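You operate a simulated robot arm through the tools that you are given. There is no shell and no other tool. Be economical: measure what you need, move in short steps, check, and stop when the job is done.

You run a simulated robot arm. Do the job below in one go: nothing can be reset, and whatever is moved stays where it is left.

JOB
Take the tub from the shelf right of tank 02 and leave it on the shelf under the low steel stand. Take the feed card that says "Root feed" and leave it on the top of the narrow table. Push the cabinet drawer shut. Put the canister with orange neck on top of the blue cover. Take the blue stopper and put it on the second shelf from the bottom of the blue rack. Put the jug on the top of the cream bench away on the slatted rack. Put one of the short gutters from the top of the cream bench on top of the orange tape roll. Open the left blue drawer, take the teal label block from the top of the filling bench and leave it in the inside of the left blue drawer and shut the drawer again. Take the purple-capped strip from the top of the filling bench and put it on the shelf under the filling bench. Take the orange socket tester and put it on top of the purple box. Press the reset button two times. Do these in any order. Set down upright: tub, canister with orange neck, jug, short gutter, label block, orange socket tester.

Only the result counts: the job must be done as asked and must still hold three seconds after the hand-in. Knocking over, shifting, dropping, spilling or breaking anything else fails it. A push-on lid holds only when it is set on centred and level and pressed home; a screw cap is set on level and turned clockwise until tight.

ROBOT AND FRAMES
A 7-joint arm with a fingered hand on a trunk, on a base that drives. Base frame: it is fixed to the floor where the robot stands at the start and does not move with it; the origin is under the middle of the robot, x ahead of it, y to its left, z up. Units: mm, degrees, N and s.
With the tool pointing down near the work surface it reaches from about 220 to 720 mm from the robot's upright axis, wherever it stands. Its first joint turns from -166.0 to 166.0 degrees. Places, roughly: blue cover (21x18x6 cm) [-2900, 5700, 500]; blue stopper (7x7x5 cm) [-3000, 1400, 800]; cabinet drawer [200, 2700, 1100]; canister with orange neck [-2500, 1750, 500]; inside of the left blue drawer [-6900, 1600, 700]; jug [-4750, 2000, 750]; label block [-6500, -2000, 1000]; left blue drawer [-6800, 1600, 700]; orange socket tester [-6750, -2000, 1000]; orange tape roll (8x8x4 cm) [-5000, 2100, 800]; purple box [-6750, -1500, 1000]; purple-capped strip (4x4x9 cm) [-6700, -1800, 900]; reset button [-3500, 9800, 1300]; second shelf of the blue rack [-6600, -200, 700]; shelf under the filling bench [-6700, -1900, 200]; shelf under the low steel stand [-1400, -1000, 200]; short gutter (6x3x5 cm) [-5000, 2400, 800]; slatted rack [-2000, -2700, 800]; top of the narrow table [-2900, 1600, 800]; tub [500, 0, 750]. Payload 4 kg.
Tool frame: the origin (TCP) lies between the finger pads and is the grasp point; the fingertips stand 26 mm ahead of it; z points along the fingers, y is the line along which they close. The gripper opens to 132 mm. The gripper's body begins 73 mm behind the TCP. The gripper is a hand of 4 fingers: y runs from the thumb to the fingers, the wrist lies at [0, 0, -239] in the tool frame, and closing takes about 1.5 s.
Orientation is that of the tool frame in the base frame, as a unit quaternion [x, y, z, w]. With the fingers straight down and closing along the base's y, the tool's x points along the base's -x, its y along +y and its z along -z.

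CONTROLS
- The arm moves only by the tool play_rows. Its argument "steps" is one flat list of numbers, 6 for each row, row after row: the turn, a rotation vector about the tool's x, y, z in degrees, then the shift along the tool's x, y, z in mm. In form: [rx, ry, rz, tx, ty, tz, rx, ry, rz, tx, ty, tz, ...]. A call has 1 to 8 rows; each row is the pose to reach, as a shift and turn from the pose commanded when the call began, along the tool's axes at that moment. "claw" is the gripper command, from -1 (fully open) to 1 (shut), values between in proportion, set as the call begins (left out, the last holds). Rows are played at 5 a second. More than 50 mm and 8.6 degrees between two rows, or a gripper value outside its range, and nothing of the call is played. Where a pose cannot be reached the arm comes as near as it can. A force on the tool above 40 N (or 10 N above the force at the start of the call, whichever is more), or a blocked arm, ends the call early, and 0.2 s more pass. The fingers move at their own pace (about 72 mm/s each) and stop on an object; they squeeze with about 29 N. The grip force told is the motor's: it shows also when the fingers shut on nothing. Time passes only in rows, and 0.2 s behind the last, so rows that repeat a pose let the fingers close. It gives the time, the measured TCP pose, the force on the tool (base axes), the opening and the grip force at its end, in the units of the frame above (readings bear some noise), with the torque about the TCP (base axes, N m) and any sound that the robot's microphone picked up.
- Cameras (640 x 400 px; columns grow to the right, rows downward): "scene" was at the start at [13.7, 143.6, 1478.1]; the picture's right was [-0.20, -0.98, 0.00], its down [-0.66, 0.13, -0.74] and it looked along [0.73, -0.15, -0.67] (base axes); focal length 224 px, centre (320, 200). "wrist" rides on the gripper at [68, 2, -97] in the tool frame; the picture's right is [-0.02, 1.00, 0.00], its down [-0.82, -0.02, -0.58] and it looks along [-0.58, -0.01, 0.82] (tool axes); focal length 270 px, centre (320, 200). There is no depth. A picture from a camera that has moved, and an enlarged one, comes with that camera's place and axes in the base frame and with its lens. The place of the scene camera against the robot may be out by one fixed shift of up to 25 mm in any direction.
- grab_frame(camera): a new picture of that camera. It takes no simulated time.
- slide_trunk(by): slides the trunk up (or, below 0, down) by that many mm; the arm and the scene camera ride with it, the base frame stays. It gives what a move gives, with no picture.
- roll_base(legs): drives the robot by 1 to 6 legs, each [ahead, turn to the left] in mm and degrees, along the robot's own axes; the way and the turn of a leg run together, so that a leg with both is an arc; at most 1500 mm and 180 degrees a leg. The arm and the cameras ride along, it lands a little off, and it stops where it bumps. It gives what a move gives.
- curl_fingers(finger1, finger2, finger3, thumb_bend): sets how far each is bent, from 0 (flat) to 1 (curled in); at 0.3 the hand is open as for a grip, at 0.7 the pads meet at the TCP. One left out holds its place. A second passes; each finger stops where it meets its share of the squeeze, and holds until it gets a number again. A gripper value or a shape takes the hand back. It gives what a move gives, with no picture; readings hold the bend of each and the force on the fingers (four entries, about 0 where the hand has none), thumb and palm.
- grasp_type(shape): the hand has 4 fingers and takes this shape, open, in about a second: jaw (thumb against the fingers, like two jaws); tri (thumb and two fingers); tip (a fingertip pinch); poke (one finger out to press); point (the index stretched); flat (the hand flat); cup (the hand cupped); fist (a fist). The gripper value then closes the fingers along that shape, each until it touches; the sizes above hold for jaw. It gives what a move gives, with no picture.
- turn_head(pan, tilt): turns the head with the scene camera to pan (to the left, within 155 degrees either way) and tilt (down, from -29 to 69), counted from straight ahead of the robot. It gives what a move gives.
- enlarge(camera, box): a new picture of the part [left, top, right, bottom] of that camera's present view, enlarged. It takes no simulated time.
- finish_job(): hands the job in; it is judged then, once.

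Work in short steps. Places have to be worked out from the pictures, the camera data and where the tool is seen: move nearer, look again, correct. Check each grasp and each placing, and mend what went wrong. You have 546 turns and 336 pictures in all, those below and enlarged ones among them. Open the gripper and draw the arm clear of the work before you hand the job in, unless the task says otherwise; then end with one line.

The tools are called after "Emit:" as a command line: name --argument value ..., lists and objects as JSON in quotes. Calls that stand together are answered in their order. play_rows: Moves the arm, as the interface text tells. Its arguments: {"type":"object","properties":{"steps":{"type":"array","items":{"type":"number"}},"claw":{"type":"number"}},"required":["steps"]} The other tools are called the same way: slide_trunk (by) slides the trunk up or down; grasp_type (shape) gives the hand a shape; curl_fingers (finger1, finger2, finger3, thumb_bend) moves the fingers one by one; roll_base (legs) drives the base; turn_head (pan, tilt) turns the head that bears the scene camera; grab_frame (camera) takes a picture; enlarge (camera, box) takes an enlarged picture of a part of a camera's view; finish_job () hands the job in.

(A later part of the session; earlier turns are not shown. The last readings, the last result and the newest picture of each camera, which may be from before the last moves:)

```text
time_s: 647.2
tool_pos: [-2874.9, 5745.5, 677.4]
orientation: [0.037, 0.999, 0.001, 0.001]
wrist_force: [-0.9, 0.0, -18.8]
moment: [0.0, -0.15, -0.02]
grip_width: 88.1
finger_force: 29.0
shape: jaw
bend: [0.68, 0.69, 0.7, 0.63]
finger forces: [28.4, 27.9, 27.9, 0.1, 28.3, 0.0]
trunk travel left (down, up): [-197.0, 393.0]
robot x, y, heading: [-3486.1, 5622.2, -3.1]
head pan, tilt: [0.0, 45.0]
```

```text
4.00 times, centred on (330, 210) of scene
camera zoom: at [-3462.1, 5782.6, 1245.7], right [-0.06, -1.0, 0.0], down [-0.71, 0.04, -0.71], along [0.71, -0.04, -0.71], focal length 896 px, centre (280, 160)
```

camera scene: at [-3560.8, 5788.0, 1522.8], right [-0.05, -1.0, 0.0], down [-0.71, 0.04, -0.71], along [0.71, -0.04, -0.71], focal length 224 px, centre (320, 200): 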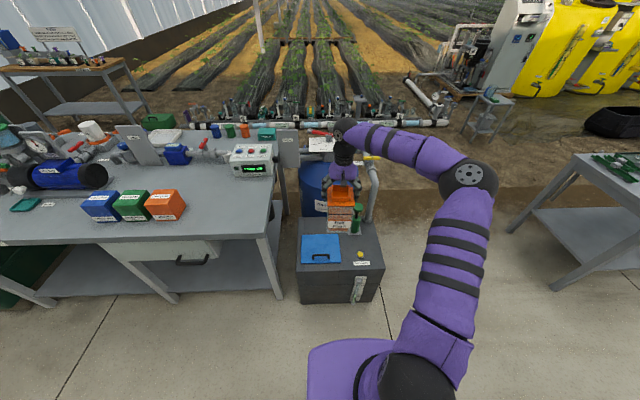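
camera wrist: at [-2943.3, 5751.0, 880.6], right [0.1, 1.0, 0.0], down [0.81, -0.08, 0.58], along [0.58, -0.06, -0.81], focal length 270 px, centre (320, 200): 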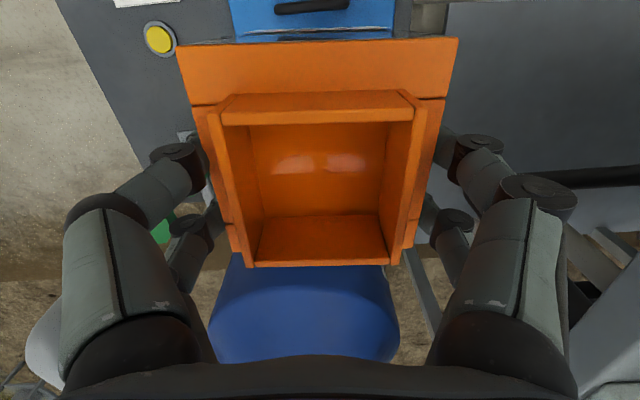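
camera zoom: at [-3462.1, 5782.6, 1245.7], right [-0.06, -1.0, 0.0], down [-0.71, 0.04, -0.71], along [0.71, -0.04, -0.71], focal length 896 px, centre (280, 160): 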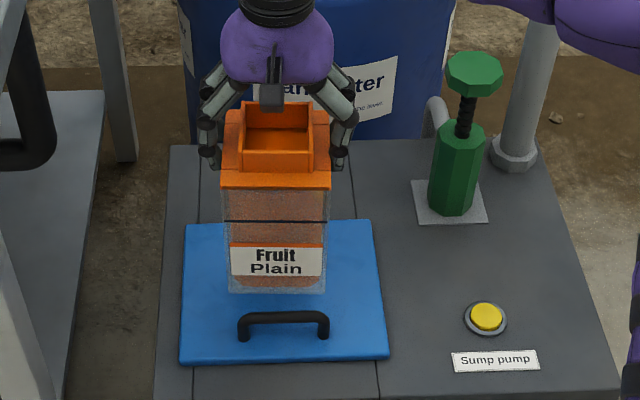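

Still a little above. I continue in small steps.

Emit:
slide_trunk --by -8

Emit:
slide_trunk --by -6

Emit:
slide_trunk --by -5

Emit:
slide_trunk --by -5

```text
time_s: 647.8
tool_pos: [-2875.3, 5744.9, 669.1]
orientation: [0.038, 0.999, 0.001, 0.002]
wrist_force: [-0.2, 0.0, -17.9]
moment: [-0.02, -0.15, 0.02]
grip_width: 88.1
finger_force: 29.1
shape: jaw
bend: [0.68, 0.69, 0.7, 0.63]
finger forces: [28.4, 28.0, 27.9, 0.0, 28.5, 0.0]
trunk travel left (down, up): [-189.0, 401.0]
robot x, y, heading: [-3484.9, 5623.9, -3.2]
head pan, tilt: [0.0, 45.0]
```

```text
time_s: 648.3
tool_pos: [-2874.7, 5744.3, 662.5]
orientation: [0.036, 0.999, 0.001, 0.001]
wrist_force: [0.3, -0.3, -18.0]
moment: [-0.01, -0.19, 0.03]
grip_width: 88.2
finger_force: 29.0
shape: jaw
bend: [0.68, 0.69, 0.7, 0.63]
finger forces: [28.5, 28.0, 27.9, 0.0, 28.3, 0.0]
trunk travel left (down, up): [-183.0, 407.0]
robot x, y, heading: [-3484.8, 5625.7, -3.3]
head pan, tilt: [0.0, 45.0]
```

```text
time_s: 648.9
tool_pos: [-2875.8, 5744.9, 658.4]
orientation: [0.037, 0.999, 0.001, 0.001]
wrist_force: [-0.2, 0.9, -18.6]
moment: [0.02, -0.18, -0.03]
grip_width: 87.9
finger_force: 28.9
shape: jaw
bend: [0.68, 0.69, 0.7, 0.63]
finger forces: [28.4, 28.0, 27.9, 0.1, 28.4, 0.0]
trunk travel left (down, up): [-178.0, 412.0]
robot x, y, heading: [-3485.2, 5620.6, -3.0]
head pan, tilt: [0.0, 45.0]
```

```text
time_s: 649.4
tool_pos: [-2874.9, 5744.4, 652.9]
orientation: [0.036, 0.999, 0.001, 0.003]
wrist_force: [-0.4, 0.7, -17.9]
moment: [-0.03, -0.16, 0.03]
grip_width: 88.2
finger_force: 29.1
shape: jaw
bend: [0.68, 0.69, 0.7, 0.63]
finger forces: [28.4, 27.9, 27.9, 0.1, 28.4, 0.0]
trunk travel left (down, up): [-173.0, 417.0]
robot x, y, heading: [-3484.6, 5624.2, -3.0]
head pan, tilt: [0.0, 45.0]
```

Emit:
slide_trunk --by -6

Emit:
slide_trunk --by -6

Emit:
slide_trunk --by -6

Emit:
enlarge --camera "scene" --box '[280, 140, 380, 240]'

```text
time_s: 650.0
tool_pos: [-2874.6, 5745.1, 647.5]
orientation: [0.037, 0.999, 0.001, 0.002]
wrist_force: [0.4, -0.5, -18.5]
moment: [-0.02, -0.14, -0.02]
grip_width: 88.1
finger_force: 29.2
shape: jaw
bend: [0.68, 0.69, 0.7, 0.63]
finger forces: [28.4, 28.0, 27.9, 0.0, 28.4, 0.0]
trunk travel left (down, up): [-167.0, 423.0]
robot x, y, heading: [-3484.9, 5623.4, -3.3]
head pan, tilt: [0.0, 45.0]
```

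```text
time_s: 650.5
tool_pos: [-2874.9, 5744.6, 640.5]
orientation: [0.038, 0.999, 0.001, 0.002]
wrist_force: [0.1, -0.2, -17.9]
moment: [-0.04, -0.18, -0.01]
grip_width: 88.2
finger_force: 29.1
shape: jaw
bend: [0.68, 0.69, 0.7, 0.63]
finger forces: [28.4, 27.8, 28.0, 0.0, 28.5, 0.0]
trunk travel left (down, up): [-161.0, 429.0]
robot x, y, heading: [-3485.6, 5623.7, -3.0]
head pan, tilt: [0.0, 45.0]
```

```text
time_s: 651.1
tool_pos: [-2873.6, 5745.3, 636.2]
orientation: [0.037, 0.999, 0.0, 0.002]
wrist_force: [0.1, -0.1, -18.1]
moment: [0.02, -0.2, -0.01]
grip_width: 88.1
finger_force: 29.1
shape: jaw
bend: [0.68, 0.69, 0.7, 0.63]
finger forces: [28.4, 27.9, 27.9, 0.0, 28.4, 0.0]
trunk travel left (down, up): [-155.0, 435.0]
robot x, y, heading: [-3484.2, 5625.0, -3.3]
head pan, tilt: [0.0, 45.0]
```

```text
4.00 times, centred on (330, 190) of scene
camera zoom: at [-3462.2, 5782.6, 1203.7], right [-0.06, -1.0, 0.0], down [-0.71, 0.04, -0.71], along [0.71, -0.04, -0.71], focal length 896 px, centre (280, 240)
```

zoom: 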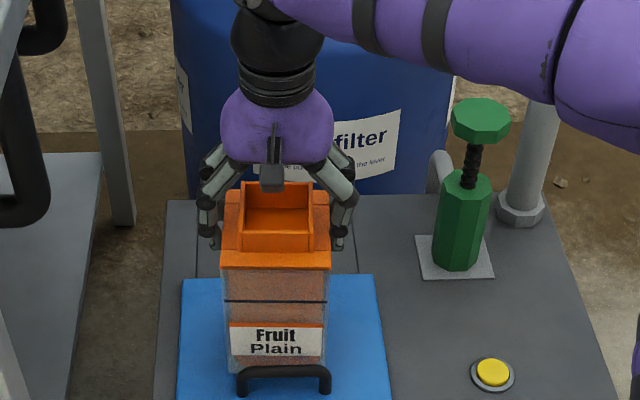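

The cover surface is actually z≈440, so ~50 mm remain; and the handle would be close. I shift 20 mm away from the handle and continue down.

Emit:
play_rows --steps '[0, 0, 0, -10, 0, 0, 0, 0, 0, -20, -2, 0, 0, 0, 0, -20, -2, 0]'

Emit:
slide_trunk --by -25

Emit:
slide_trunk --by -10

Emit:
enlarge --camera "scene" --box '[280, 120, 380, 220]'

```text
time_s: 651.9
tool_pos: [-2855.8, 5742.0, 636.0]
orientation: [0.036, 0.999, 0.001, 0.002]
wrist_force: [0.2, 0.0, -17.8]
moment: [-0.03, -0.24, 0.0]
grip_width: 88.0
finger_force: 29.1
shape: jaw
bend: [0.68, 0.69, 0.7, 0.64]
finger forces: [28.4, 28.0, 27.9, 0.0, 28.5, 0.1]
trunk travel left (down, up): [-155.0, 435.0]
robot x, y, heading: [-3484.6, 5620.8, -3.3]
head pan, tilt: [0.0, 45.0]
```

```text
time_s: 652.5
tool_pos: [-2853.2, 5742.6, 623.6]
orientation: [0.038, 0.999, 0.003, 0.013]
wrist_force: [-1.2, -2.9, 15.7]
moment: [-0.37, 0.35, 0.11]
grip_width: 87.5
finger_force: 29.6
shape: jaw
bend: [0.7, 0.7, 0.7, 0.61]
finger forces: [29.8, 27.9, 29.7, 0.0, 29.8, 0.0]
trunk travel left (down, up): [-133.0, 457.0]
robot x, y, heading: [-3484.0, 5623.9, -3.3]
head pan, tilt: [0.0, 45.0]
stopped: the force on the tool passed its limit at 49 N (the readings are from after the stop); the commanded pose is now the measured one
```

```text
time_s: 652.9
tool_pos: [-2853.1, 5743.0, 623.2]
orientation: [0.039, 0.999, 0.004, 0.016]
wrist_force: [-5.6, -2.3, 18.5]
moment: [-0.52, 0.54, 0.1]
grip_width: 87.3
finger_force: 29.4
shape: jaw
bend: [0.7, 0.7, 0.7, 0.61]
finger forces: [29.7, 27.3, 30.5, 0.0, 29.9, 0.0]
trunk travel left (down, up): [-128.0, 462.0]
robot x, y, heading: [-3485.7, 5622.1, -3.2]
head pan, tilt: [0.0, 45.0]
stopped: the force on the tool passed its limit at 48 N (the readings are from after the stop); the commanded pose is now the measured one
```

```text
4.00 times, centred on (330, 170) of scene
camera zoom: at [-3464.8, 5782.0, 1176.9], right [-0.06, -1.0, 0.0], down [-0.71, 0.04, -0.71], along [0.71, -0.04, -0.71], focal length 896 px, centre (280, 320)
```

zoom: 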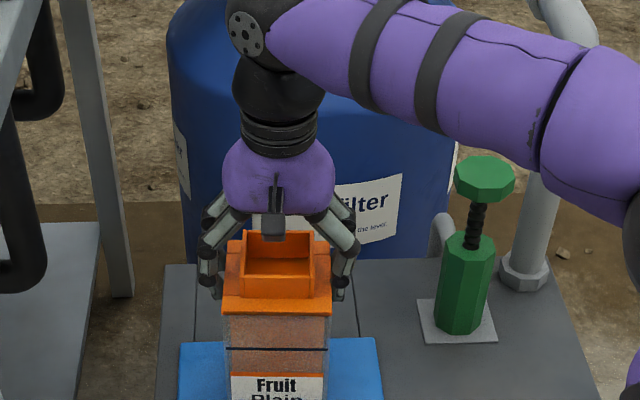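

Contact. I check what the base rests on.

Emit:
enlarge --camera "scene" --box '[280, 170, 380, 270]'

```text
4.00 times, centred on (330, 220) of scene
camera zoom: at [-3464.8, 5782.0, 1176.9], right [-0.06, -1.0, 0.0], down [-0.71, 0.04, -0.71], along [0.71, -0.04, -0.71], focal length 896 px, centre (280, 120)
```

zoom: 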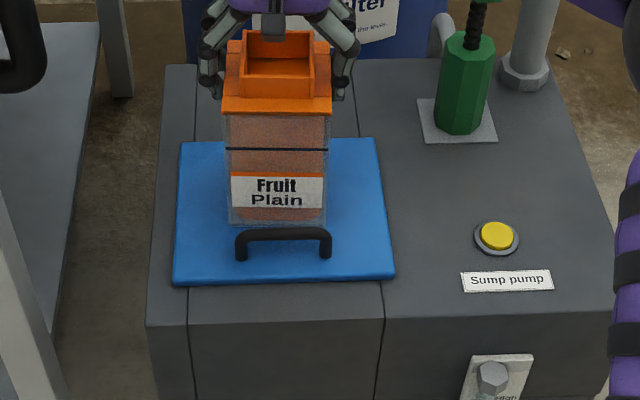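

The base stands on the cover's flat part just behind the handle. I unload slightly, undo the small tilt, and release.

Emit:
slide_trunk --by 3

Emit:
play_rows --steps '[0, 1.6, 0, 0, 0, 0, 0, 1.6, 0, 0, 0, 0]'

Emit:
play_rows --steps '[0, 0, 0, 0, 0, 0, 0, 0, 0, 0, 0, 0, 0, 0, 0, 0, 0, 0, 0, 0, 0, 0, 0, 0, 0, 0, 0, 0, 0, 0]' --claw -0.6

Emit:
grab_frame --camera "wrist"

```text
time_s: 653.4
tool_pos: [-2852.2, 5742.4, 624.0]
orientation: [0.038, 0.999, 0.004, 0.015]
wrist_force: [-7.0, -3.1, 10.3]
moment: [-0.42, 0.48, 0.06]
grip_width: 87.7
finger_force: 28.8
shape: jaw
bend: [0.7, 0.7, 0.7, 0.61]
finger forces: [30.0, 27.3, 30.7, 0.0, 30.0, 0.0]
trunk travel left (down, up): [-131.0, 459.0]
robot x, y, heading: [-3484.5, 5623.6, -3.3]
head pan, tilt: [0.0, 45.0]
```

```text
time_s: 654.0
tool_pos: [-2851.7, 5740.9, 625.6]
orientation: [0.039, 0.999, 0.004, 0.001]
wrist_force: [-3.7, -2.8, 5.2]
moment: [-0.4, 0.08, 0.05]
grip_width: 87.4
finger_force: 28.8
shape: jaw
bend: [0.7, 0.7, 0.7, 0.61]
finger forces: [30.4, 27.1, 30.4, 0.1, 29.6, 0.0]
trunk travel left (down, up): [-131.0, 459.0]
robot x, y, heading: [-3487.5, 5625.1, -3.0]
head pan, tilt: [0.0, 45.0]
```

```text
time_s: 655.2
tool_pos: [-2852.7, 5742.5, 624.2]
orientation: [0.038, 0.999, 0.004, 0.001]
wrist_force: [-0.3, 0.7, 0.1]
moment: [-0.01, -0.05, 0.0]
grip_width: 105.2
finger_force: 0.1
shape: jaw
bend: [0.59, 0.59, 0.59, 0.45]
finger forces: [0.0, 0.0, 0.0, 0.0, 0.0, 0.0]
trunk travel left (down, up): [-131.0, 459.0]
robot x, y, heading: [-3484.6, 5623.6, -3.1]
head pan, tilt: [0.0, 45.0]
```

```text
72 pictures are left
camera wrist: at [-2920.6, 5748.4, 721.0], right [0.1, 0.99, 0.01], down [0.81, -0.09, 0.58], along [0.58, -0.05, -0.82], focal length 270 px, centre (320, 200)
```

wrist: 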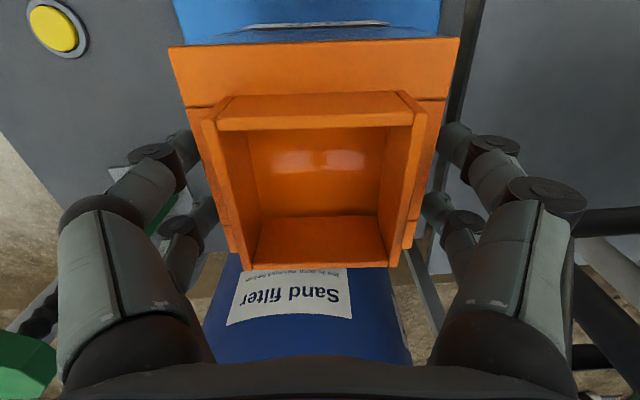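

Released. I open fully and rise straight up with the trunk, then verify.

Emit:
play_rows --steps '[0, 0, 0, 0, 0, 0, 0, 0, 0, 0, 0, 0, 0, 0, 0, 0, 0, 0]' --claw -1

Emit:
slide_trunk --by 40

Emit:
slide_trunk --by 250

Emit:
enlarge --camera "scene" --box '[270, 180, 400, 320]'

```text
time_s: 656.0
tool_pos: [-2851.9, 5742.4, 624.0]
orientation: [0.038, 0.999, 0.005, 0.001]
wrist_force: [-0.7, 0.5, -0.2]
moment: [0.02, 0.02, 0.02]
grip_width: 131.9
finger_force: 0.0
shape: jaw
bend: [0.3, 0.3, 0.3, 0.3]
finger forces: [0.1, 0.0, 0.1, 0.0, 0.0, 0.1]
trunk travel left (down, up): [-131.0, 459.0]
robot x, y, heading: [-3483.1, 5623.2, -2.9]
head pan, tilt: [0.0, 45.0]
```

```text
time_s: 656.8
tool_pos: [-2852.7, 5742.6, 665.6]
orientation: [0.039, 0.999, 0.004, 0.001]
wrist_force: [-0.6, 0.4, -0.2]
moment: [0.01, -0.01, -0.01]
grip_width: 132.0
finger_force: 0.0
shape: jaw
bend: [0.3, 0.3, 0.3, 0.3]
finger forces: [0.1, 0.0, 0.1, 0.0, 0.0, 0.0]
trunk travel left (down, up): [-171.0, 419.0]
robot x, y, heading: [-3488.4, 5623.5, -3.0]
head pan, tilt: [0.0, 45.0]
```

```text
time_s: 659.4
tool_pos: [-2851.2, 5743.5, 914.6]
orientation: [0.039, 0.999, 0.005, 0.001]
wrist_force: [0.2, -0.1, -0.8]
moment: [-0.01, -0.01, 0.02]
grip_width: 131.9
finger_force: 0.1
shape: jaw
bend: [0.3, 0.3, 0.3, 0.3]
finger forces: [0.1, 0.0, 0.0, 0.0, 0.1, 0.0]
trunk travel left (down, up): [-421.0, 169.0]
robot x, y, heading: [-3482.8, 5620.1, -3.5]
head pan, tilt: [0.0, 45.0]
```

```text
2.86 times, centred on (335, 250) of scene
camera zoom: at [-3463.0, 5782.4, 1469.8], right [-0.06, -1.0, 0.0], down [-0.71, 0.04, -0.71], along [0.71, -0.04, -0.71], focal length 640 px, centre (277, 57)
```

zoom: 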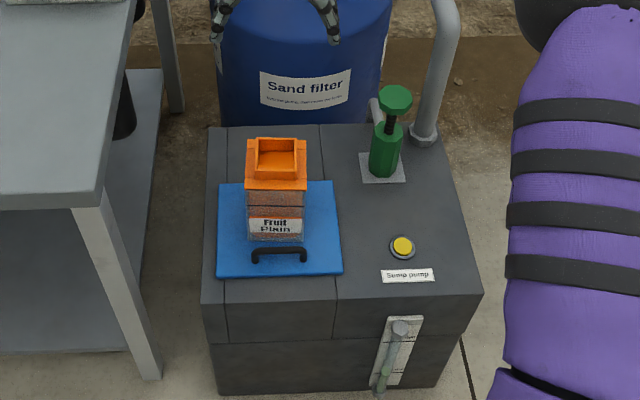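

Canister stands upright on the blue cover. Next the reset button to the north; I back up, turn and drive up the aisle.

Emit:
roll_base --legs '[[-220, 0], [0, 93], [1200, 0], [1100, 0]]'

Emit:
turn_head --pan 0 --tilt 5

Emit:
grab_frame --camera "scene"

```text
time_s: 676.4
tool_pos: [-3662.3, 8565.7, 915.8]
orientation: [-0.668, 0.744, 0.004, -0.002]
wrist_force: [-0.4, 0.1, 0.2]
moment: [-0.02, 0.0, 0.0]
grip_width: 132.0
finger_force: 0.0
shape: jaw
bend: [0.3, 0.3, 0.3, 0.3]
finger forces: [0.1, 0.0, 0.0, 0.1, 0.0, 0.1]
trunk travel left (down, up): [-421.0, 169.0]
robot x, y, heading: [-3561.9, 7927.9, 85.0]
head pan, tilt: [0.0, 45.0]
```

```text
time_s: 677.4
tool_pos: [-3661.9, 8567.2, 913.5]
orientation: [-0.668, 0.744, 0.004, -0.002]
wrist_force: [0.0, 0.4, 0.6]
moment: [0.03, -0.02, -0.01]
grip_width: 131.9
finger_force: 0.2
shape: jaw
bend: [0.3, 0.3, 0.3, 0.3]
finger forces: [0.0, 0.1, 0.0, 0.0, 0.1, 0.1]
trunk travel left (down, up): [-421.0, 169.0]
robot x, y, heading: [-3561.4, 7927.9, 84.9]
head pan, tilt: [0.0, 5.0]
```

```text
70 pictures are left
camera scene: at [-3719.4, 7982.6, 1532.8], right [1.0, -0.09, 0.0], down [-0.01, -0.09, -1.0], along [0.09, 0.99, -0.09], focal length 224 px, centre (320, 200)
```

scene: 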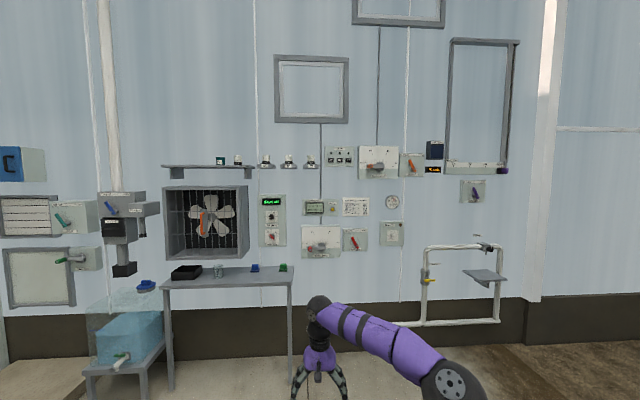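

Emit:
enlarge --camera "scene" --box '[250, 180, 410, 270]'

```text
4.00 times, centred on (330, 225) of scene
camera zoom: at [-3719.4, 7982.6, 1532.8], right [1.0, -0.09, 0.0], down [-0.01, -0.09, -1.0], along [0.09, 0.99, -0.09], focal length 896 px, centre (280, 100)
```

zoom: 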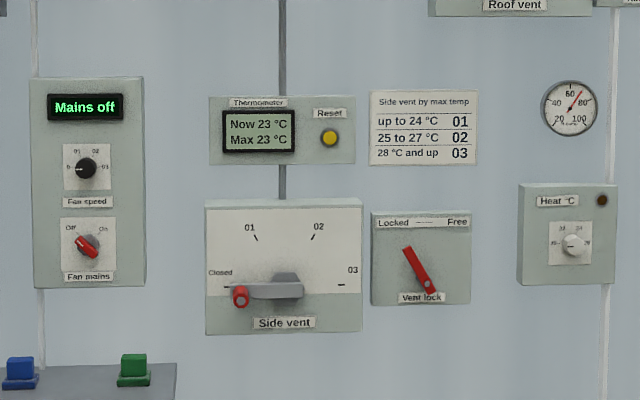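

The yellow Reset button on the Thermometer panel is at about (−3454,9800,1270). I raise the trunk and bring the tool horizontal here.

Emit:
slide_trunk --by 165

Emit:
play_rows --steps '[0, -8, 0, 0, -10, -17, 0, -16, 0, 0, -20, -35, 0, -24, 0, 0, -30, -52, 0, -32, 0, 0, -40, -70, 0, -40, 0, 0, -50, -87, 0, -48, 0, 0, -60, -105, 0, -56, 0, 0, -70, -122, 0, -64, 0, 0, -80, -140]'

Emit:
play_rows --steps '[0, -8, 0, -15, -6, -7, 0, -16, 0, -30, -12, -15, 0, -22, 0, -45, -18, -22, 0, -26, 0, -45, -20, -22, 0, -26, 0, -45, -20, -22]'

Emit:
grasp_type --shape "poke"

Emit:
grab_frame --camera "wrist"

```text
time_s: 679.3
tool_pos: [-3662.1, 8566.0, 1078.6]
orientation: [-0.668, 0.744, 0.004, -0.002]
wrist_force: [0.0, -0.6, -0.3]
moment: [0.02, -0.04, 0.01]
grip_width: 132.0
finger_force: 0.1
shape: jaw
bend: [0.3, 0.3, 0.3, 0.3]
finger forces: [0.0, 0.0, 0.1, 0.1, 0.0, 0.1]
trunk travel left (down, up): [-586.0, 4.0]
robot x, y, heading: [-3561.5, 7930.0, 84.9]
head pan, tilt: [0.0, 5.0]
```

```text
time_s: 681.1
tool_pos: [-3583.3, 8555.4, 1217.3]
orientation: [-0.564, 0.632, 0.358, 0.392]
wrist_force: [-0.2, 0.3, 0.1]
moment: [0.0, -0.02, 0.02]
grip_width: 131.9
finger_force: 0.1
shape: jaw
bend: [0.3, 0.3, 0.3, 0.3]
finger forces: [0.1, 0.0, 0.0, 0.0, 0.0, 0.1]
trunk travel left (down, up): [-586.0, 4.0]
robot x, y, heading: [-3563.1, 7927.7, 85.1]
head pan, tilt: [0.0, 5.0]
```

```text
time_s: 682.3
tool_pos: [-3560.6, 8553.2, 1268.3]
orientation: [-0.47, 0.527, 0.475, 0.525]
wrist_force: [-1.0, 0.5, -0.1]
moment: [-0.01, -0.02, -0.03]
grip_width: 132.0
finger_force: 0.0
shape: jaw
bend: [0.3, 0.3, 0.3, 0.3]
finger forces: [0.0, 0.1, 0.1, 0.0, 0.1, 0.0]
trunk travel left (down, up): [-586.0, 4.0]
robot x, y, heading: [-3559.9, 7930.5, 85.0]
head pan, tilt: [0.0, 5.0]
```

```text
time_s: 683.2
tool_pos: [-3560.3, 8554.4, 1269.0]
orientation: [-0.47, 0.528, 0.475, 0.525]
wrist_force: [-0.5, 0.6, 0.6]
moment: [0.01, -0.01, 0.02]
grip_width: 0.2
finger_force: 0.0
shape: poke
bend: [1.0, 1.0, 1.0, 0.34]
finger forces: [0.0, 0.0, 0.0, 0.0, 0.1, 0.1]
trunk travel left (down, up): [-586.0, 4.0]
robot x, y, heading: [-3563.1, 7929.4, 85.1]
head pan, tilt: [0.0, 5.0]
```

```text
68 pictures are left
camera wrist: at [-3573.7, 8457.6, 1200.8], right [-0.99, 0.11, 0.03], down [-0.03, -0.58, 0.81], along [0.11, 0.81, 0.58], focal length 270 px, centre (320, 200)
```

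wrist: 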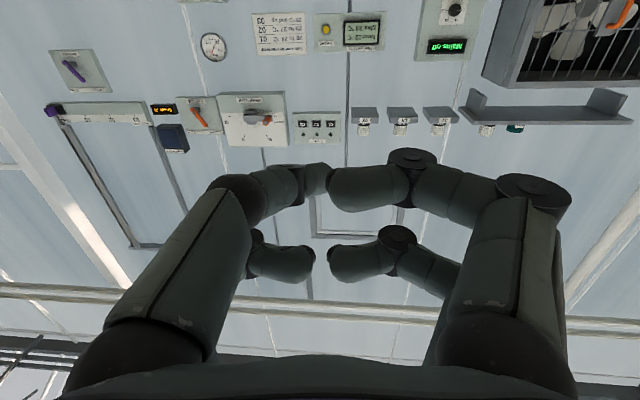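

The poke shape curls everything here; I try "point" to see whether a single finger extends.

Emit:
grasp_type --shape "point"

Emit:
grab_frame --camera "wrist"

```text
time_s: 684.1
tool_pos: [-3560.1, 8553.7, 1270.9]
orientation: [-0.47, 0.527, 0.475, 0.524]
wrist_force: [-0.3, -0.9, -0.4]
moment: [0.0, -0.01, 0.03]
grip_width: 0.0
finger_force: 0.0
shape: point
bend: [0.24, 0.99, 1.0, 0.39]
finger forces: [0.0, 0.0, 0.0, 0.0, 0.0, 0.0]
trunk travel left (down, up): [-586.0, 4.0]
robot x, y, heading: [-3562.7, 7924.5, 85.0]
head pan, tilt: [0.0, 5.0]
```

```text
67 pictures are left
camera wrist: at [-3573.7, 8457.6, 1200.8], right [-0.99, 0.11, 0.03], down [-0.03, -0.58, 0.81], along [0.11, 0.81, 0.58], focal length 270 px, centre (320, 200)
```

wrist: 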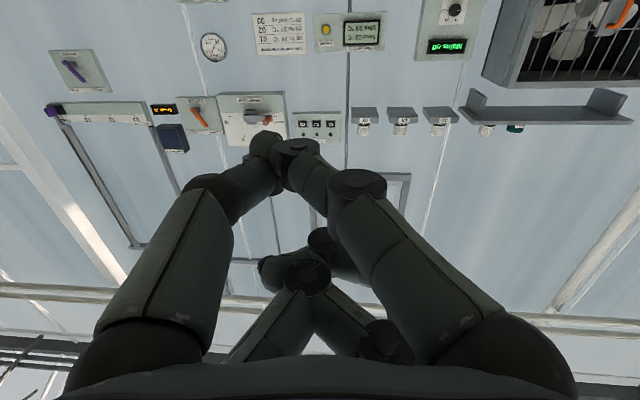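

I'll press with closed jaw fingertips instead. Button triangulates to ≈(−3463,9729,1277). I close the hand and drive to ~200 mm in front of it.

Emit:
grasp_type --shape "jaw"

Emit:
play_rows --steps '[0, 0, 0, 0, 0, 0, 0, 0, 0, 0, 0, 0, 0, 0, 0, 0, 0, 0, 0, 0, 0, 0, 0, 0, 0, 0, 0, 0, 0, 0, 0, 0, 0, 0, 0, 0]' --claw 1

Emit:
roll_base --legs '[[0, -3.9], [970, 0], [0, 8.9]]'

Emit:
grab_frame --camera "wrist"

Emit:
grab_frame --camera "scene"

```text
time_s: 685.0
tool_pos: [-3560.3, 8554.3, 1269.5]
orientation: [-0.47, 0.528, 0.475, 0.524]
wrist_force: [0.6, 0.0, -0.5]
moment: [0.0, 0.01, 0.02]
grip_width: 132.0
finger_force: 0.1
shape: jaw
bend: [0.3, 0.3, 0.3, 0.3]
finger forces: [0.0, 0.0, 0.1, 0.0, 0.0, 0.0]
trunk travel left (down, up): [-586.0, 4.0]
robot x, y, heading: [-3560.4, 7927.6, 85.1]
head pan, tilt: [0.0, 5.0]
```

```text
time_s: 686.4
tool_pos: [-3559.7, 8553.9, 1269.6]
orientation: [-0.47, 0.527, 0.475, 0.524]
wrist_force: [0.0, 0.4, 0.1]
moment: [-0.01, 0.0, -0.01]
grip_width: 0.0
finger_force: 28.8
shape: jaw
bend: [0.62, 0.63, 0.63, 0.7]
finger forces: [0.1, 0.0, 0.1, 0.0, 0.1, 0.1]
trunk travel left (down, up): [-586.0, 4.0]
robot x, y, heading: [-3565.4, 7928.1, 84.9]
head pan, tilt: [0.0, 5.0]
```

```text
time_s: 692.6
tool_pos: [-3478.6, 9518.4, 1268.9]
orientation: [-0.495, 0.504, 0.501, 0.5]
wrist_force: [0.4, -0.6, 0.2]
moment: [-0.04, -0.02, 0.03]
grip_width: 0.1
finger_force: 28.9
shape: jaw
bend: [0.62, 0.63, 0.63, 0.7]
finger forces: [0.1, 0.1, 0.0, 0.1, 0.0, 0.0]
trunk travel left (down, up): [-586.0, 4.0]
robot x, y, heading: [-3413.6, 8899.0, 91.0]
head pan, tilt: [0.0, 5.0]
```

```text
66 pictures are left
camera wrist: at [-3482.0, 9421.7, 1200.8], right [-1.0, 0.01, 0.03], down [0.02, -0.58, 0.81], along [0.02, 0.82, 0.58], focal length 270 px, centre (320, 200)
```

wrist: 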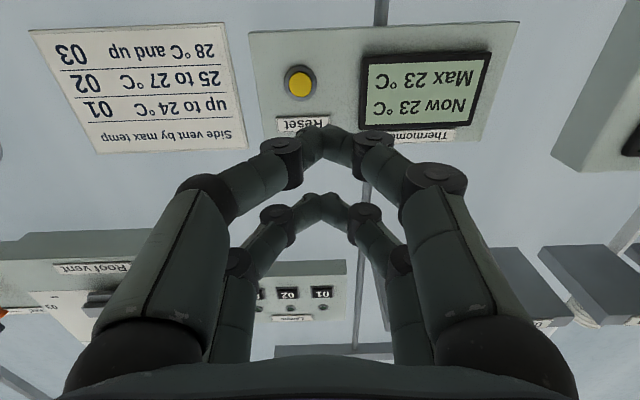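

```text
65 pictures are left
camera scene: at [-3577.6, 8934.8, 1697.9], right [1.0, 0.02, 0.0], down [0.0, -0.09, -1.0], along [-0.02, 1.0, -0.09], focal length 224 px, centre (320, 200)
```

scene: 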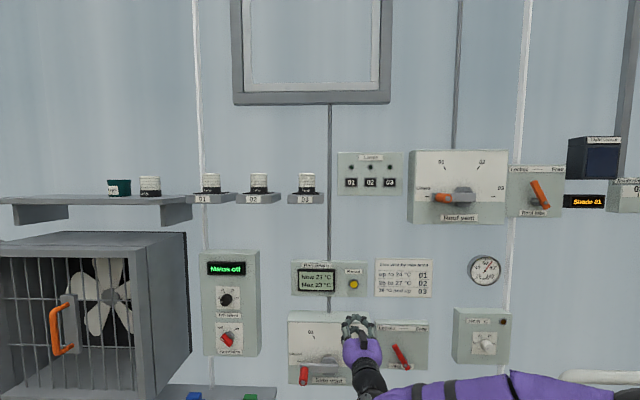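

Button refined to ≈(−3453,9812,1282). I shift 26 mm right and 33 mm up, and advance 180 mm.

Emit:
play_rows --steps '[0, 0, 0, -11, -9, 0, 0, 0, 0, -22, -18, 0, 0, 0, 0, -33, -26, 0, 0, 0, 0, -33, -26, 0]'

Emit:
roll_base --legs '[[180, 0]]'

Emit:
grab_frame --camera "wrist"

```text
time_s: 693.6
tool_pos: [-3449.9, 9518.2, 1302.5]
orientation: [-0.495, 0.504, 0.501, 0.5]
wrist_force: [-0.6, 0.1, 0.4]
moment: [0.01, 0.0, -0.01]
grip_width: 0.0
finger_force: 29.0
shape: jaw
bend: [0.62, 0.63, 0.63, 0.7]
finger forces: [0.0, 0.0, 0.0, 0.1, 0.1, 0.0]
trunk travel left (down, up): [-586.0, 4.0]
robot x, y, heading: [-3413.4, 8897.2, 90.7]
head pan, tilt: [0.0, 5.0]
```

```text
time_s: 695.1
tool_pos: [-3453.1, 9694.7, 1302.3]
orientation: [-0.495, 0.504, 0.5, 0.5]
wrist_force: [-0.4, -0.4, -0.3]
moment: [0.01, 0.03, 0.03]
grip_width: 0.1
finger_force: 29.2
shape: jaw
bend: [0.62, 0.63, 0.63, 0.7]
finger forces: [0.1, 0.0, 0.1, 0.1, 0.0, 0.0]
trunk travel left (down, up): [-586.0, 4.0]
robot x, y, heading: [-3417.4, 9072.8, 90.8]
head pan, tilt: [0.0, 5.0]
```

```text
64 pictures are left
camera wrist: at [-3457.1, 9597.0, 1233.4], right [-1.0, 0.01, 0.03], down [0.02, -0.58, 0.82], along [0.03, 0.82, 0.58], focal length 270 px, centre (320, 200)
```

wrist: 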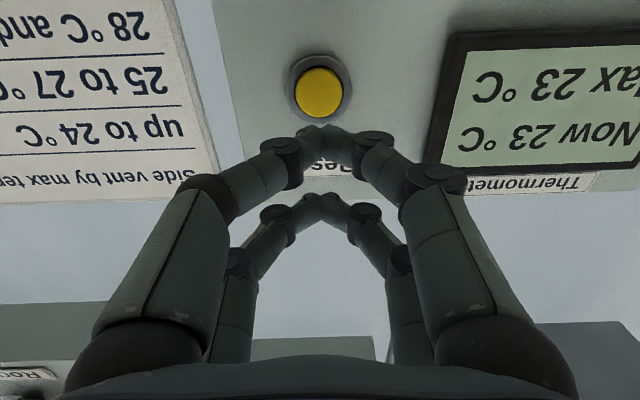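

Button is closer than thought: ≈(−3455,9728,1265). I lower 18 mm to align the near fingertips with it.

Emit:
play_rows --steps '[0, 0, 0, 9, 2, 0, 0, 0, 0, 18, 2, 0, 0, 0, 0, 18, 2, 0]'

Emit:
grab_frame --camera "wrist"

```text
time_s: 695.9
tool_pos: [-3456.3, 9693.7, 1286.2]
orientation: [-0.496, 0.504, 0.5, 0.5]
wrist_force: [-0.7, -0.1, -0.5]
moment: [-0.02, 0.01, 0.02]
grip_width: 0.2
finger_force: 29.2
shape: jaw
bend: [0.62, 0.63, 0.63, 0.7]
finger forces: [0.0, 0.0, 0.0, 0.0, 0.0, 0.0]
trunk travel left (down, up): [-586.0, 4.0]
robot x, y, heading: [-3418.4, 9075.3, 90.9]
head pan, tilt: [0.0, 5.0]
```

```text
63 pictures are left
camera wrist: at [-3460.1, 9596.9, 1217.1], right [-1.0, 0.01, 0.03], down [0.02, -0.58, 0.81], along [0.03, 0.81, 0.58], focal length 270 px, centre (320, 200)
```

wrist: 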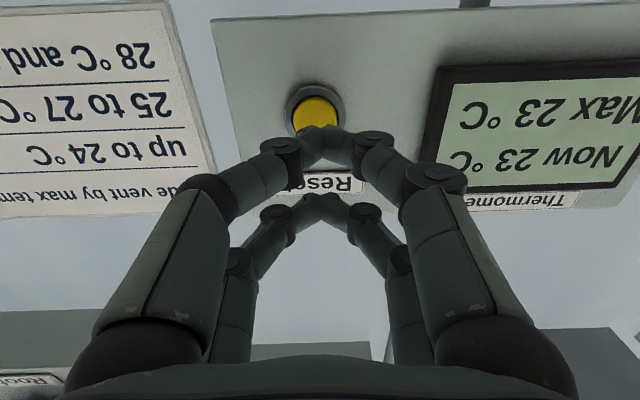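

Size change suggests the button is ~55 mm ahead of the tips, at z≈1271. I raise 5 mm and advance 35 mm, then check alignment.

Emit:
play_rows --steps '[0, 0, 0, -5, 0, 12, 0, 0, 0, -5, 0, 24, 0, 0, 0, -5, 0, 35, 0, 0, 0, -5, 0, 35]'

Emit:
grab_frame --camera "wrist"

```text
time_s: 696.9
tool_pos: [-3455.6, 9728.9, 1288.7]
orientation: [-0.496, 0.503, 0.5, 0.5]
wrist_force: [1.0, -0.3, 0.1]
moment: [-0.02, -0.01, -0.02]
grip_width: 0.0
finger_force: 28.3
shape: jaw
bend: [0.62, 0.63, 0.63, 0.7]
finger forces: [0.1, 0.1, 0.0, 0.1, 0.0, 0.0]
trunk travel left (down, up): [-586.0, 4.0]
robot x, y, heading: [-3420.5, 9074.3, 90.8]
head pan, tilt: [0.0, 5.0]
```

```text
62 pictures are left
camera wrist: at [-3459.4, 9631.8, 1220.9], right [-1.0, 0.01, 0.03], down [0.02, -0.58, 0.81], along [0.03, 0.82, 0.58], focal length 270 px, centre (320, 200)
```

wrist: 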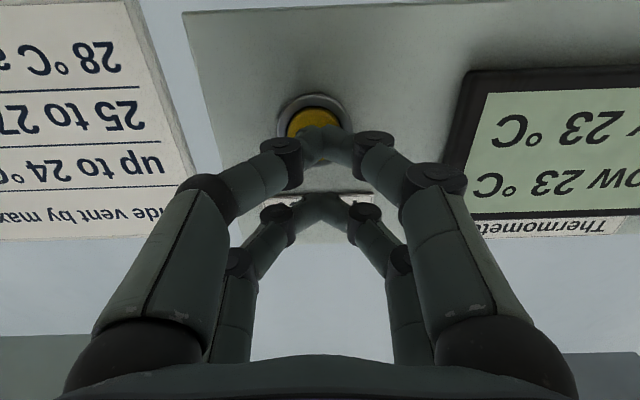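

Nearly aligned (~25 mm to go). I raise 4 mm and advance in fine steps, watching the force.

Emit:
play_rows --steps '[0, 0, 0, -4, 0, 6, 0, 0, 0, -4, 0, 12, 0, 0, 0, -4, 0, 17, 0, 0, 0, -4, 0, 20, 0, 0, 0, -4, 0, 20]'

Emit:
grab_frame --camera "wrist"

```text
time_s: 698.1
tool_pos: [-3454.2, 9744.2, 1293.9]
orientation: [-0.495, 0.503, 0.501, 0.5]
wrist_force: [2.7, -37.1, -8.7]
moment: [-0.69, -0.04, -0.07]
grip_width: 0.2
finger_force: 27.9
shape: jaw
bend: [0.64, 0.63, 0.63, 0.7]
finger forces: [0.0, 0.0, 0.0, 0.1, 0.0, 0.0]
trunk travel left (down, up): [-586.0, 4.0]
robot x, y, heading: [-3418.9, 9069.0, 91.0]
head pan, tilt: [0.0, 5.0]
heard: click
```

```text
61 pictures are left
camera wrist: at [-3459.1, 9647.1, 1225.7], right [-1.0, 0.01, 0.03], down [0.02, -0.58, 0.81], along [0.03, 0.81, 0.58], focal length 270 px, centre (320, 200)
```

wrist: 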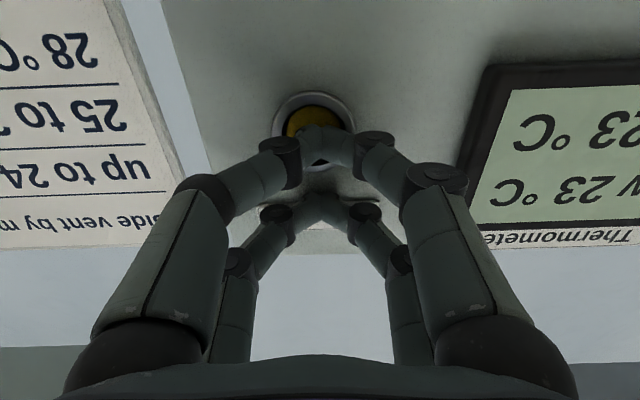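

A click was heard — first press. I retract 20 mm to let it release.

Emit:
play_rows --steps '[0, 0, 0, 0, 0, -10, 0, 0, 0, 0, 0, -20, 0, 0, 0, 0, 0, -20, 0, 0, 0, 0, 0, -20]'

Emit:
enlarge --camera "scene" --box '[280, 240, 440, 340]'

```text
time_s: 699.1
tool_pos: [-3455.6, 9728.9, 1294.1]
orientation: [-0.495, 0.504, 0.501, 0.5]
wrist_force: [1.1, 0.4, 0.3]
moment: [-0.01, 0.02, -0.01]
grip_width: 0.0
finger_force: 29.1
shape: jaw
bend: [0.64, 0.63, 0.63, 0.7]
finger forces: [0.0, 0.1, 0.0, 0.0, 0.0, 0.0]
trunk travel left (down, up): [-586.0, 4.0]
robot x, y, heading: [-3419.8, 9073.0, 91.0]
head pan, tilt: [0.0, 5.0]
```

```text
4.00 times, centred on (360, 290) of scene
camera zoom: at [-3580.3, 9110.1, 1697.9], right [1.0, 0.02, 0.0], down [0.0, -0.09, -1.0], along [-0.02, 1.0, -0.09], focal length 896 px, centre (160, -160)
```

zoom: 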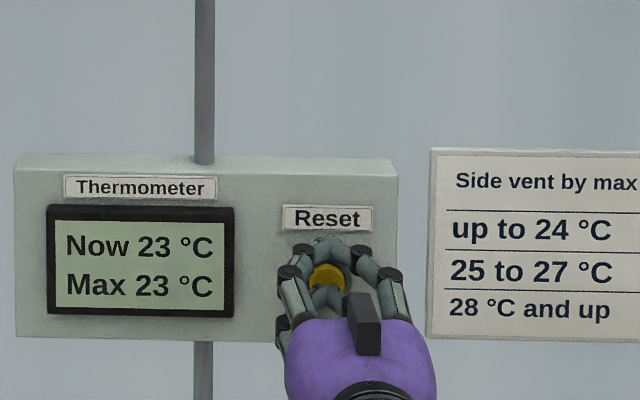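

Now the second press, same depth.

Emit:
play_rows --steps '[0, 0, 0, 0, 0, 8, 0, 0, 0, 0, 0, 14, 0, 0, 0, 0, 0, 18, 0, 0, 0, 0, 0, 20, 0, 0, 0, 0, 0, 20]'

Emit:
play_rows --steps '[0, 0, 0, 0, 0, -10, 0, 0, 0, 0, 0, -25, 0, 0, 0, 0, 0, -45]'

```text
time_s: 700.4
tool_pos: [-3456.2, 9744.4, 1294.4]
orientation: [-0.496, 0.503, 0.502, 0.499]
wrist_force: [4.4, -29.0, 1.1]
moment: [-0.51, -0.03, -0.16]
grip_width: 0.0
finger_force: 29.1
shape: jaw
bend: [0.64, 0.63, 0.63, 0.7]
finger forces: [0.0, 0.1, 0.0, 0.1, 0.0, 0.0]
trunk travel left (down, up): [-586.0, 4.0]
robot x, y, heading: [-3420.7, 9072.1, 91.1]
head pan, tilt: [0.0, 5.0]
heard: click
stopped in row 5: the force on the tool passed its limit at 40 N (the readings are from after the stop); the commanded pose is now the measured one
```

```text
time_s: 701.2
tool_pos: [-3455.3, 9703.7, 1293.6]
orientation: [-0.497, 0.503, 0.5, 0.5]
wrist_force: [0.4, 0.4, -0.4]
moment: [0.03, 0.01, -0.03]
grip_width: 0.1
finger_force: 29.3
shape: jaw
bend: [0.64, 0.63, 0.63, 0.7]
finger forces: [0.0, 0.0, 0.1, 0.0, 0.1, 0.1]
trunk travel left (down, up): [-586.0, 4.0]
robot x, y, heading: [-3420.1, 9071.2, 91.2]
head pan, tilt: [0.0, 5.0]
```

Two clicks heard — the reset button is done. Last: the cabinet drawer. I back off and drive back down the aisle.

Emit:
roll_base --legs '[[-470, 0], [0, 175.2], [1290, 0], [1290, 0], [1280, 0], [0, 92]]'

Emit:
turn_head --pan 0 --tilt 20

Emit:
grab_frame --camera "scene"

```text
time_s: 734.4
tool_pos: [-3095.7, 4730.2, 1293.8]
orientation: [0.053, 0.706, -0.047, 0.705]
wrist_force: [0.1, 0.2, 0.0]
moment: [0.0, -0.01, 0.01]
grip_width: 0.1
finger_force: 29.4
shape: jaw
bend: [0.64, 0.63, 0.63, 0.7]
finger forces: [0.0, 0.1, 0.0, 0.0, 0.0, 0.0]
trunk travel left (down, up): [-586.0, 4.0]
robot x, y, heading: [-3728.3, 4778.9, -7.0]
head pan, tilt: [0.0, 5.0]
```

```text
time_s: 735.2
tool_pos: [-3096.8, 4729.3, 1294.1]
orientation: [0.053, 0.706, -0.048, 0.705]
wrist_force: [0.7, -0.7, -0.1]
moment: [0.0, 0.0, -0.03]
grip_width: 0.0
finger_force: 28.7
shape: jaw
bend: [0.64, 0.63, 0.63, 0.7]
finger forces: [0.0, 0.0, 0.0, 0.0, 0.0, 0.0]
trunk travel left (down, up): [-586.0, 4.0]
robot x, y, heading: [-3726.4, 4781.8, -6.7]
head pan, tilt: [0.0, 20.0]
```

```text
59 pictures are left
camera scene: at [-3683.6, 4935.7, 1673.6], right [-0.12, -0.99, 0.0], down [-0.34, 0.04, -0.94], along [0.93, -0.11, -0.34], focal length 224 px, centre (320, 200)
```

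scene: 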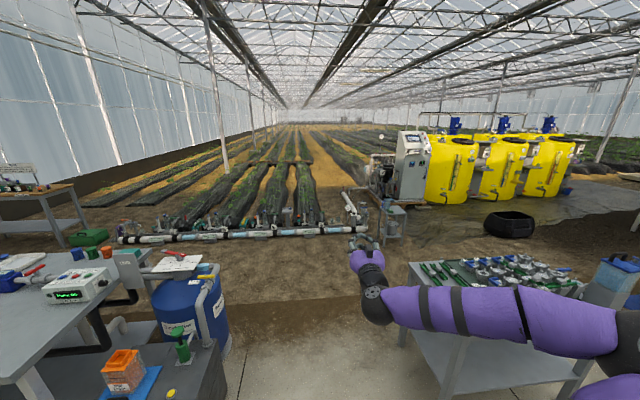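

The cabinet is visible ahead. I continue: east through the gap, south-east, then face +x in front of the cabinet.

Emit:
roll_base --legs '[[875, 0], [875, 0], [0, -66], [920, 0], [920, 0], [0, 72]]'

Emit:
grab_frame --camera "scene"

```text
time_s: 759.3
tool_pos: [-832.4, 2885.3, 1293.8]
orientation: [0.011, 0.707, -0.005, 0.707]
wrist_force: [-0.9, -0.1, 0.2]
moment: [-0.02, -0.03, 0.01]
grip_width: 0.0
finger_force: 29.1
shape: jaw
bend: [0.64, 0.63, 0.63, 0.7]
finger forces: [0.1, 0.0, 0.0, 0.0, 0.0, 0.0]
trunk travel left (down, up): [-586.0, 4.0]
robot x, y, heading: [-1466.0, 2862.7, -0.2]
head pan, tilt: [0.0, 20.0]
```

```text
58 pictures are left
camera scene: at [-1438.0, 3022.4, 1673.6], right [0.0, -1.0, 0.0], down [-0.34, 0.0, -0.94], along [0.94, 0.0, -0.34], focal length 224 px, centre (320, 200)
```

scene: 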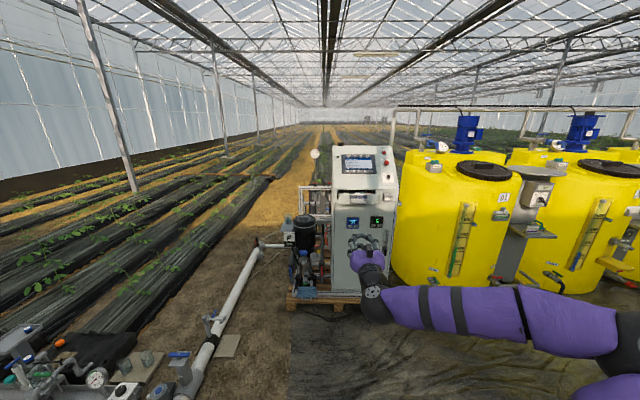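

Emit:
enlarge --camera "scene" --box '[270, 120, 430, 320]'

```text
2.00 times, centred on (350, 220) of scene
camera zoom: at [-1438.0, 3022.4, 1673.6], right [0.0, -1.0, 0.0], down [-0.34, 0.0, -0.94], along [0.94, 0.0, -0.34], focal length 448 px, centre (260, 160)
```

zoom: 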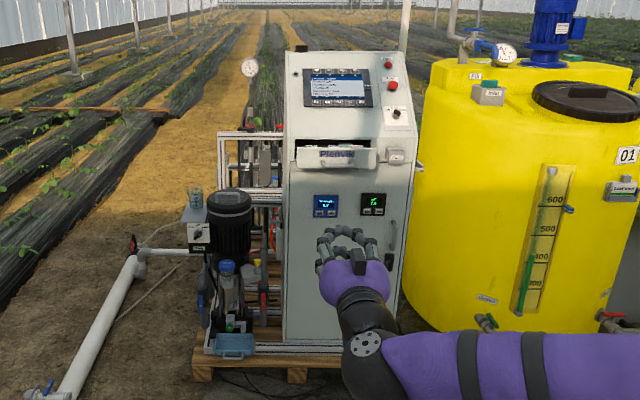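

The open cabinet drawer front is at about (150,2737,1080). I lower to its height and drive closer.

Emit:
slide_trunk --by -205

Emit:
roll_base --legs '[[0, -10.4], [780, 0], [0, 10.6]]'

Emit:
turn_head --pan 0 --tilt 25

Emit:
grab_frame --camera "scene"

Emit:
grab_frame --camera "wrist"

```text
time_s: 761.5
tool_pos: [-832.1, 2884.7, 1088.8]
orientation: [0.012, 0.707, -0.005, 0.707]
wrist_force: [0.2, -0.5, 0.5]
moment: [0.01, -0.03, 0.02]
grip_width: 0.0
finger_force: 28.7
shape: jaw
bend: [0.64, 0.63, 0.63, 0.7]
finger forces: [0.1, 0.0, 0.1, 0.0, 0.0, 0.0]
trunk travel left (down, up): [-381.0, 209.0]
robot x, y, heading: [-1466.5, 2862.2, -0.0]
head pan, tilt: [0.0, 20.0]
```

```text
time_s: 767.2
tool_pos: [-72.4, 2752.8, 1088.7]
orientation: [0.008, 0.708, -0.003, 0.707]
wrist_force: [-0.4, 0.6, -0.4]
moment: [0.03, 0.02, 0.0]
grip_width: 0.0
finger_force: 29.0
shape: jaw
bend: [0.64, 0.63, 0.63, 0.7]
finger forces: [0.0, 0.0, 0.1, 0.0, 0.0, 0.1]
trunk travel left (down, up): [-381.0, 209.0]
robot x, y, heading: [-706.7, 2721.9, 0.8]
head pan, tilt: [0.0, 20.0]
```

```text
time_s: 767.8
tool_pos: [-71.9, 2752.7, 1088.3]
orientation: [0.008, 0.708, -0.002, 0.707]
wrist_force: [-0.1, 0.7, -0.7]
moment: [0.02, -0.01, 0.01]
grip_width: 0.0
finger_force: 29.4
shape: jaw
bend: [0.64, 0.63, 0.63, 0.7]
finger forces: [0.1, 0.0, 0.0, 0.1, 0.1, 0.1]
trunk travel left (down, up): [-381.0, 209.0]
robot x, y, heading: [-702.2, 2722.3, 0.2]
head pan, tilt: [0.0, 25.0]
```

```text
56 pictures are left
camera scene: at [-681.0, 2883.8, 1460.5], right [0.01, -1.0, 0.0], down [-0.42, 0.0, -0.91], along [0.91, 0.01, -0.42], focal length 224 px, centre (320, 200)
```

scene: 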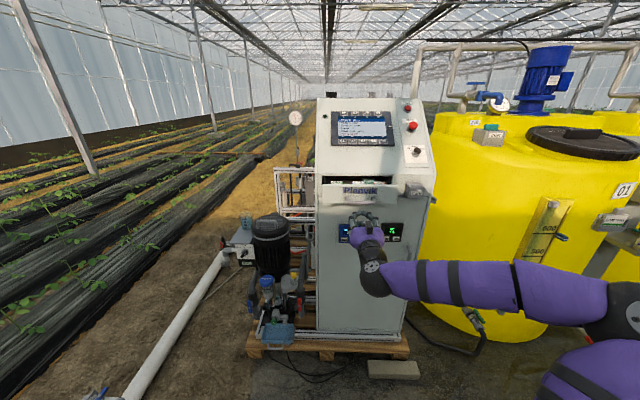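

```text
55 pictures are left
camera wrist: at [-169.9, 2756.1, 1020.3], right [0.01, 1.0, 0.03], down [-0.58, -0.02, 0.82], along [0.82, -0.03, 0.58], focal length 270 px, centre (320, 200)
```

wrist: 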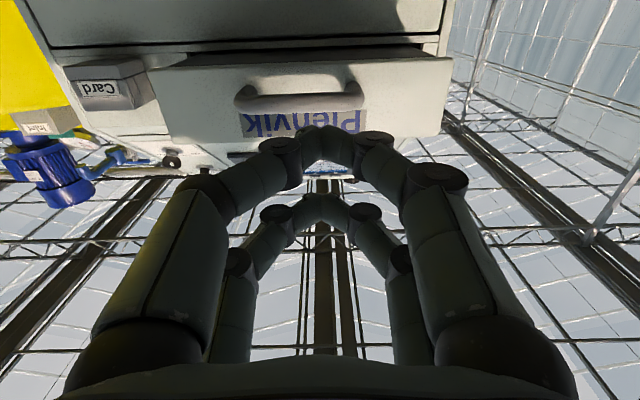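

The drawer front ("Plenvik") is centred at about (55,2739,1083). I align and push it with the base.

Emit:
play_rows --steps '[0, 0, 0, 0, -7, 0, 0, 0, 0, 3, -13, 0, 0, 0, 0, 3, -13, 0]'

Emit:
roll_base --legs '[[200, 0]]'

Emit:
grab_frame --camera "scene"

```text
time_s: 768.6
tool_pos: [-74.0, 2739.7, 1086.0]
orientation: [0.007, 0.708, -0.001, 0.707]
wrist_force: [-0.9, -0.3, 0.7]
moment: [-0.02, 0.0, -0.01]
grip_width: 0.1
finger_force: 29.4
shape: jaw
bend: [0.64, 0.63, 0.63, 0.7]
finger forces: [0.0, 0.0, 0.0, 0.1, 0.1, 0.0]
trunk travel left (down, up): [-381.0, 209.0]
robot x, y, heading: [-700.1, 2724.4, 0.2]
head pan, tilt: [0.0, 25.0]
```

```text
time_s: 770.2
tool_pos: [117.4, 2735.1, 1086.7]
orientation: [0.012, 0.708, -0.005, 0.707]
wrist_force: [-0.6, -0.1, -0.8]
moment: [0.02, 0.04, -0.03]
grip_width: 0.0
finger_force: 29.0
shape: jaw
bend: [0.64, 0.63, 0.63, 0.7]
finger forces: [0.0, 0.0, 0.0, 0.0, 0.1, 0.1]
trunk travel left (down, up): [-381.0, 209.0]
robot x, y, heading: [-511.3, 2722.7, -0.0]
head pan, tilt: [0.0, 25.0]
```

```text
54 pictures are left
camera scene: at [-488.1, 2884.4, 1460.5], right [0.0, -1.0, 0.0], down [-0.42, 0.0, -0.91], along [0.91, 0.0, -0.42], focal length 224 px, centre (320, 200)
```

scene: 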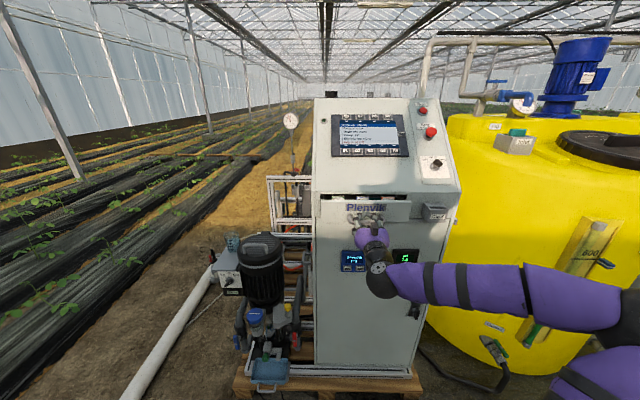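

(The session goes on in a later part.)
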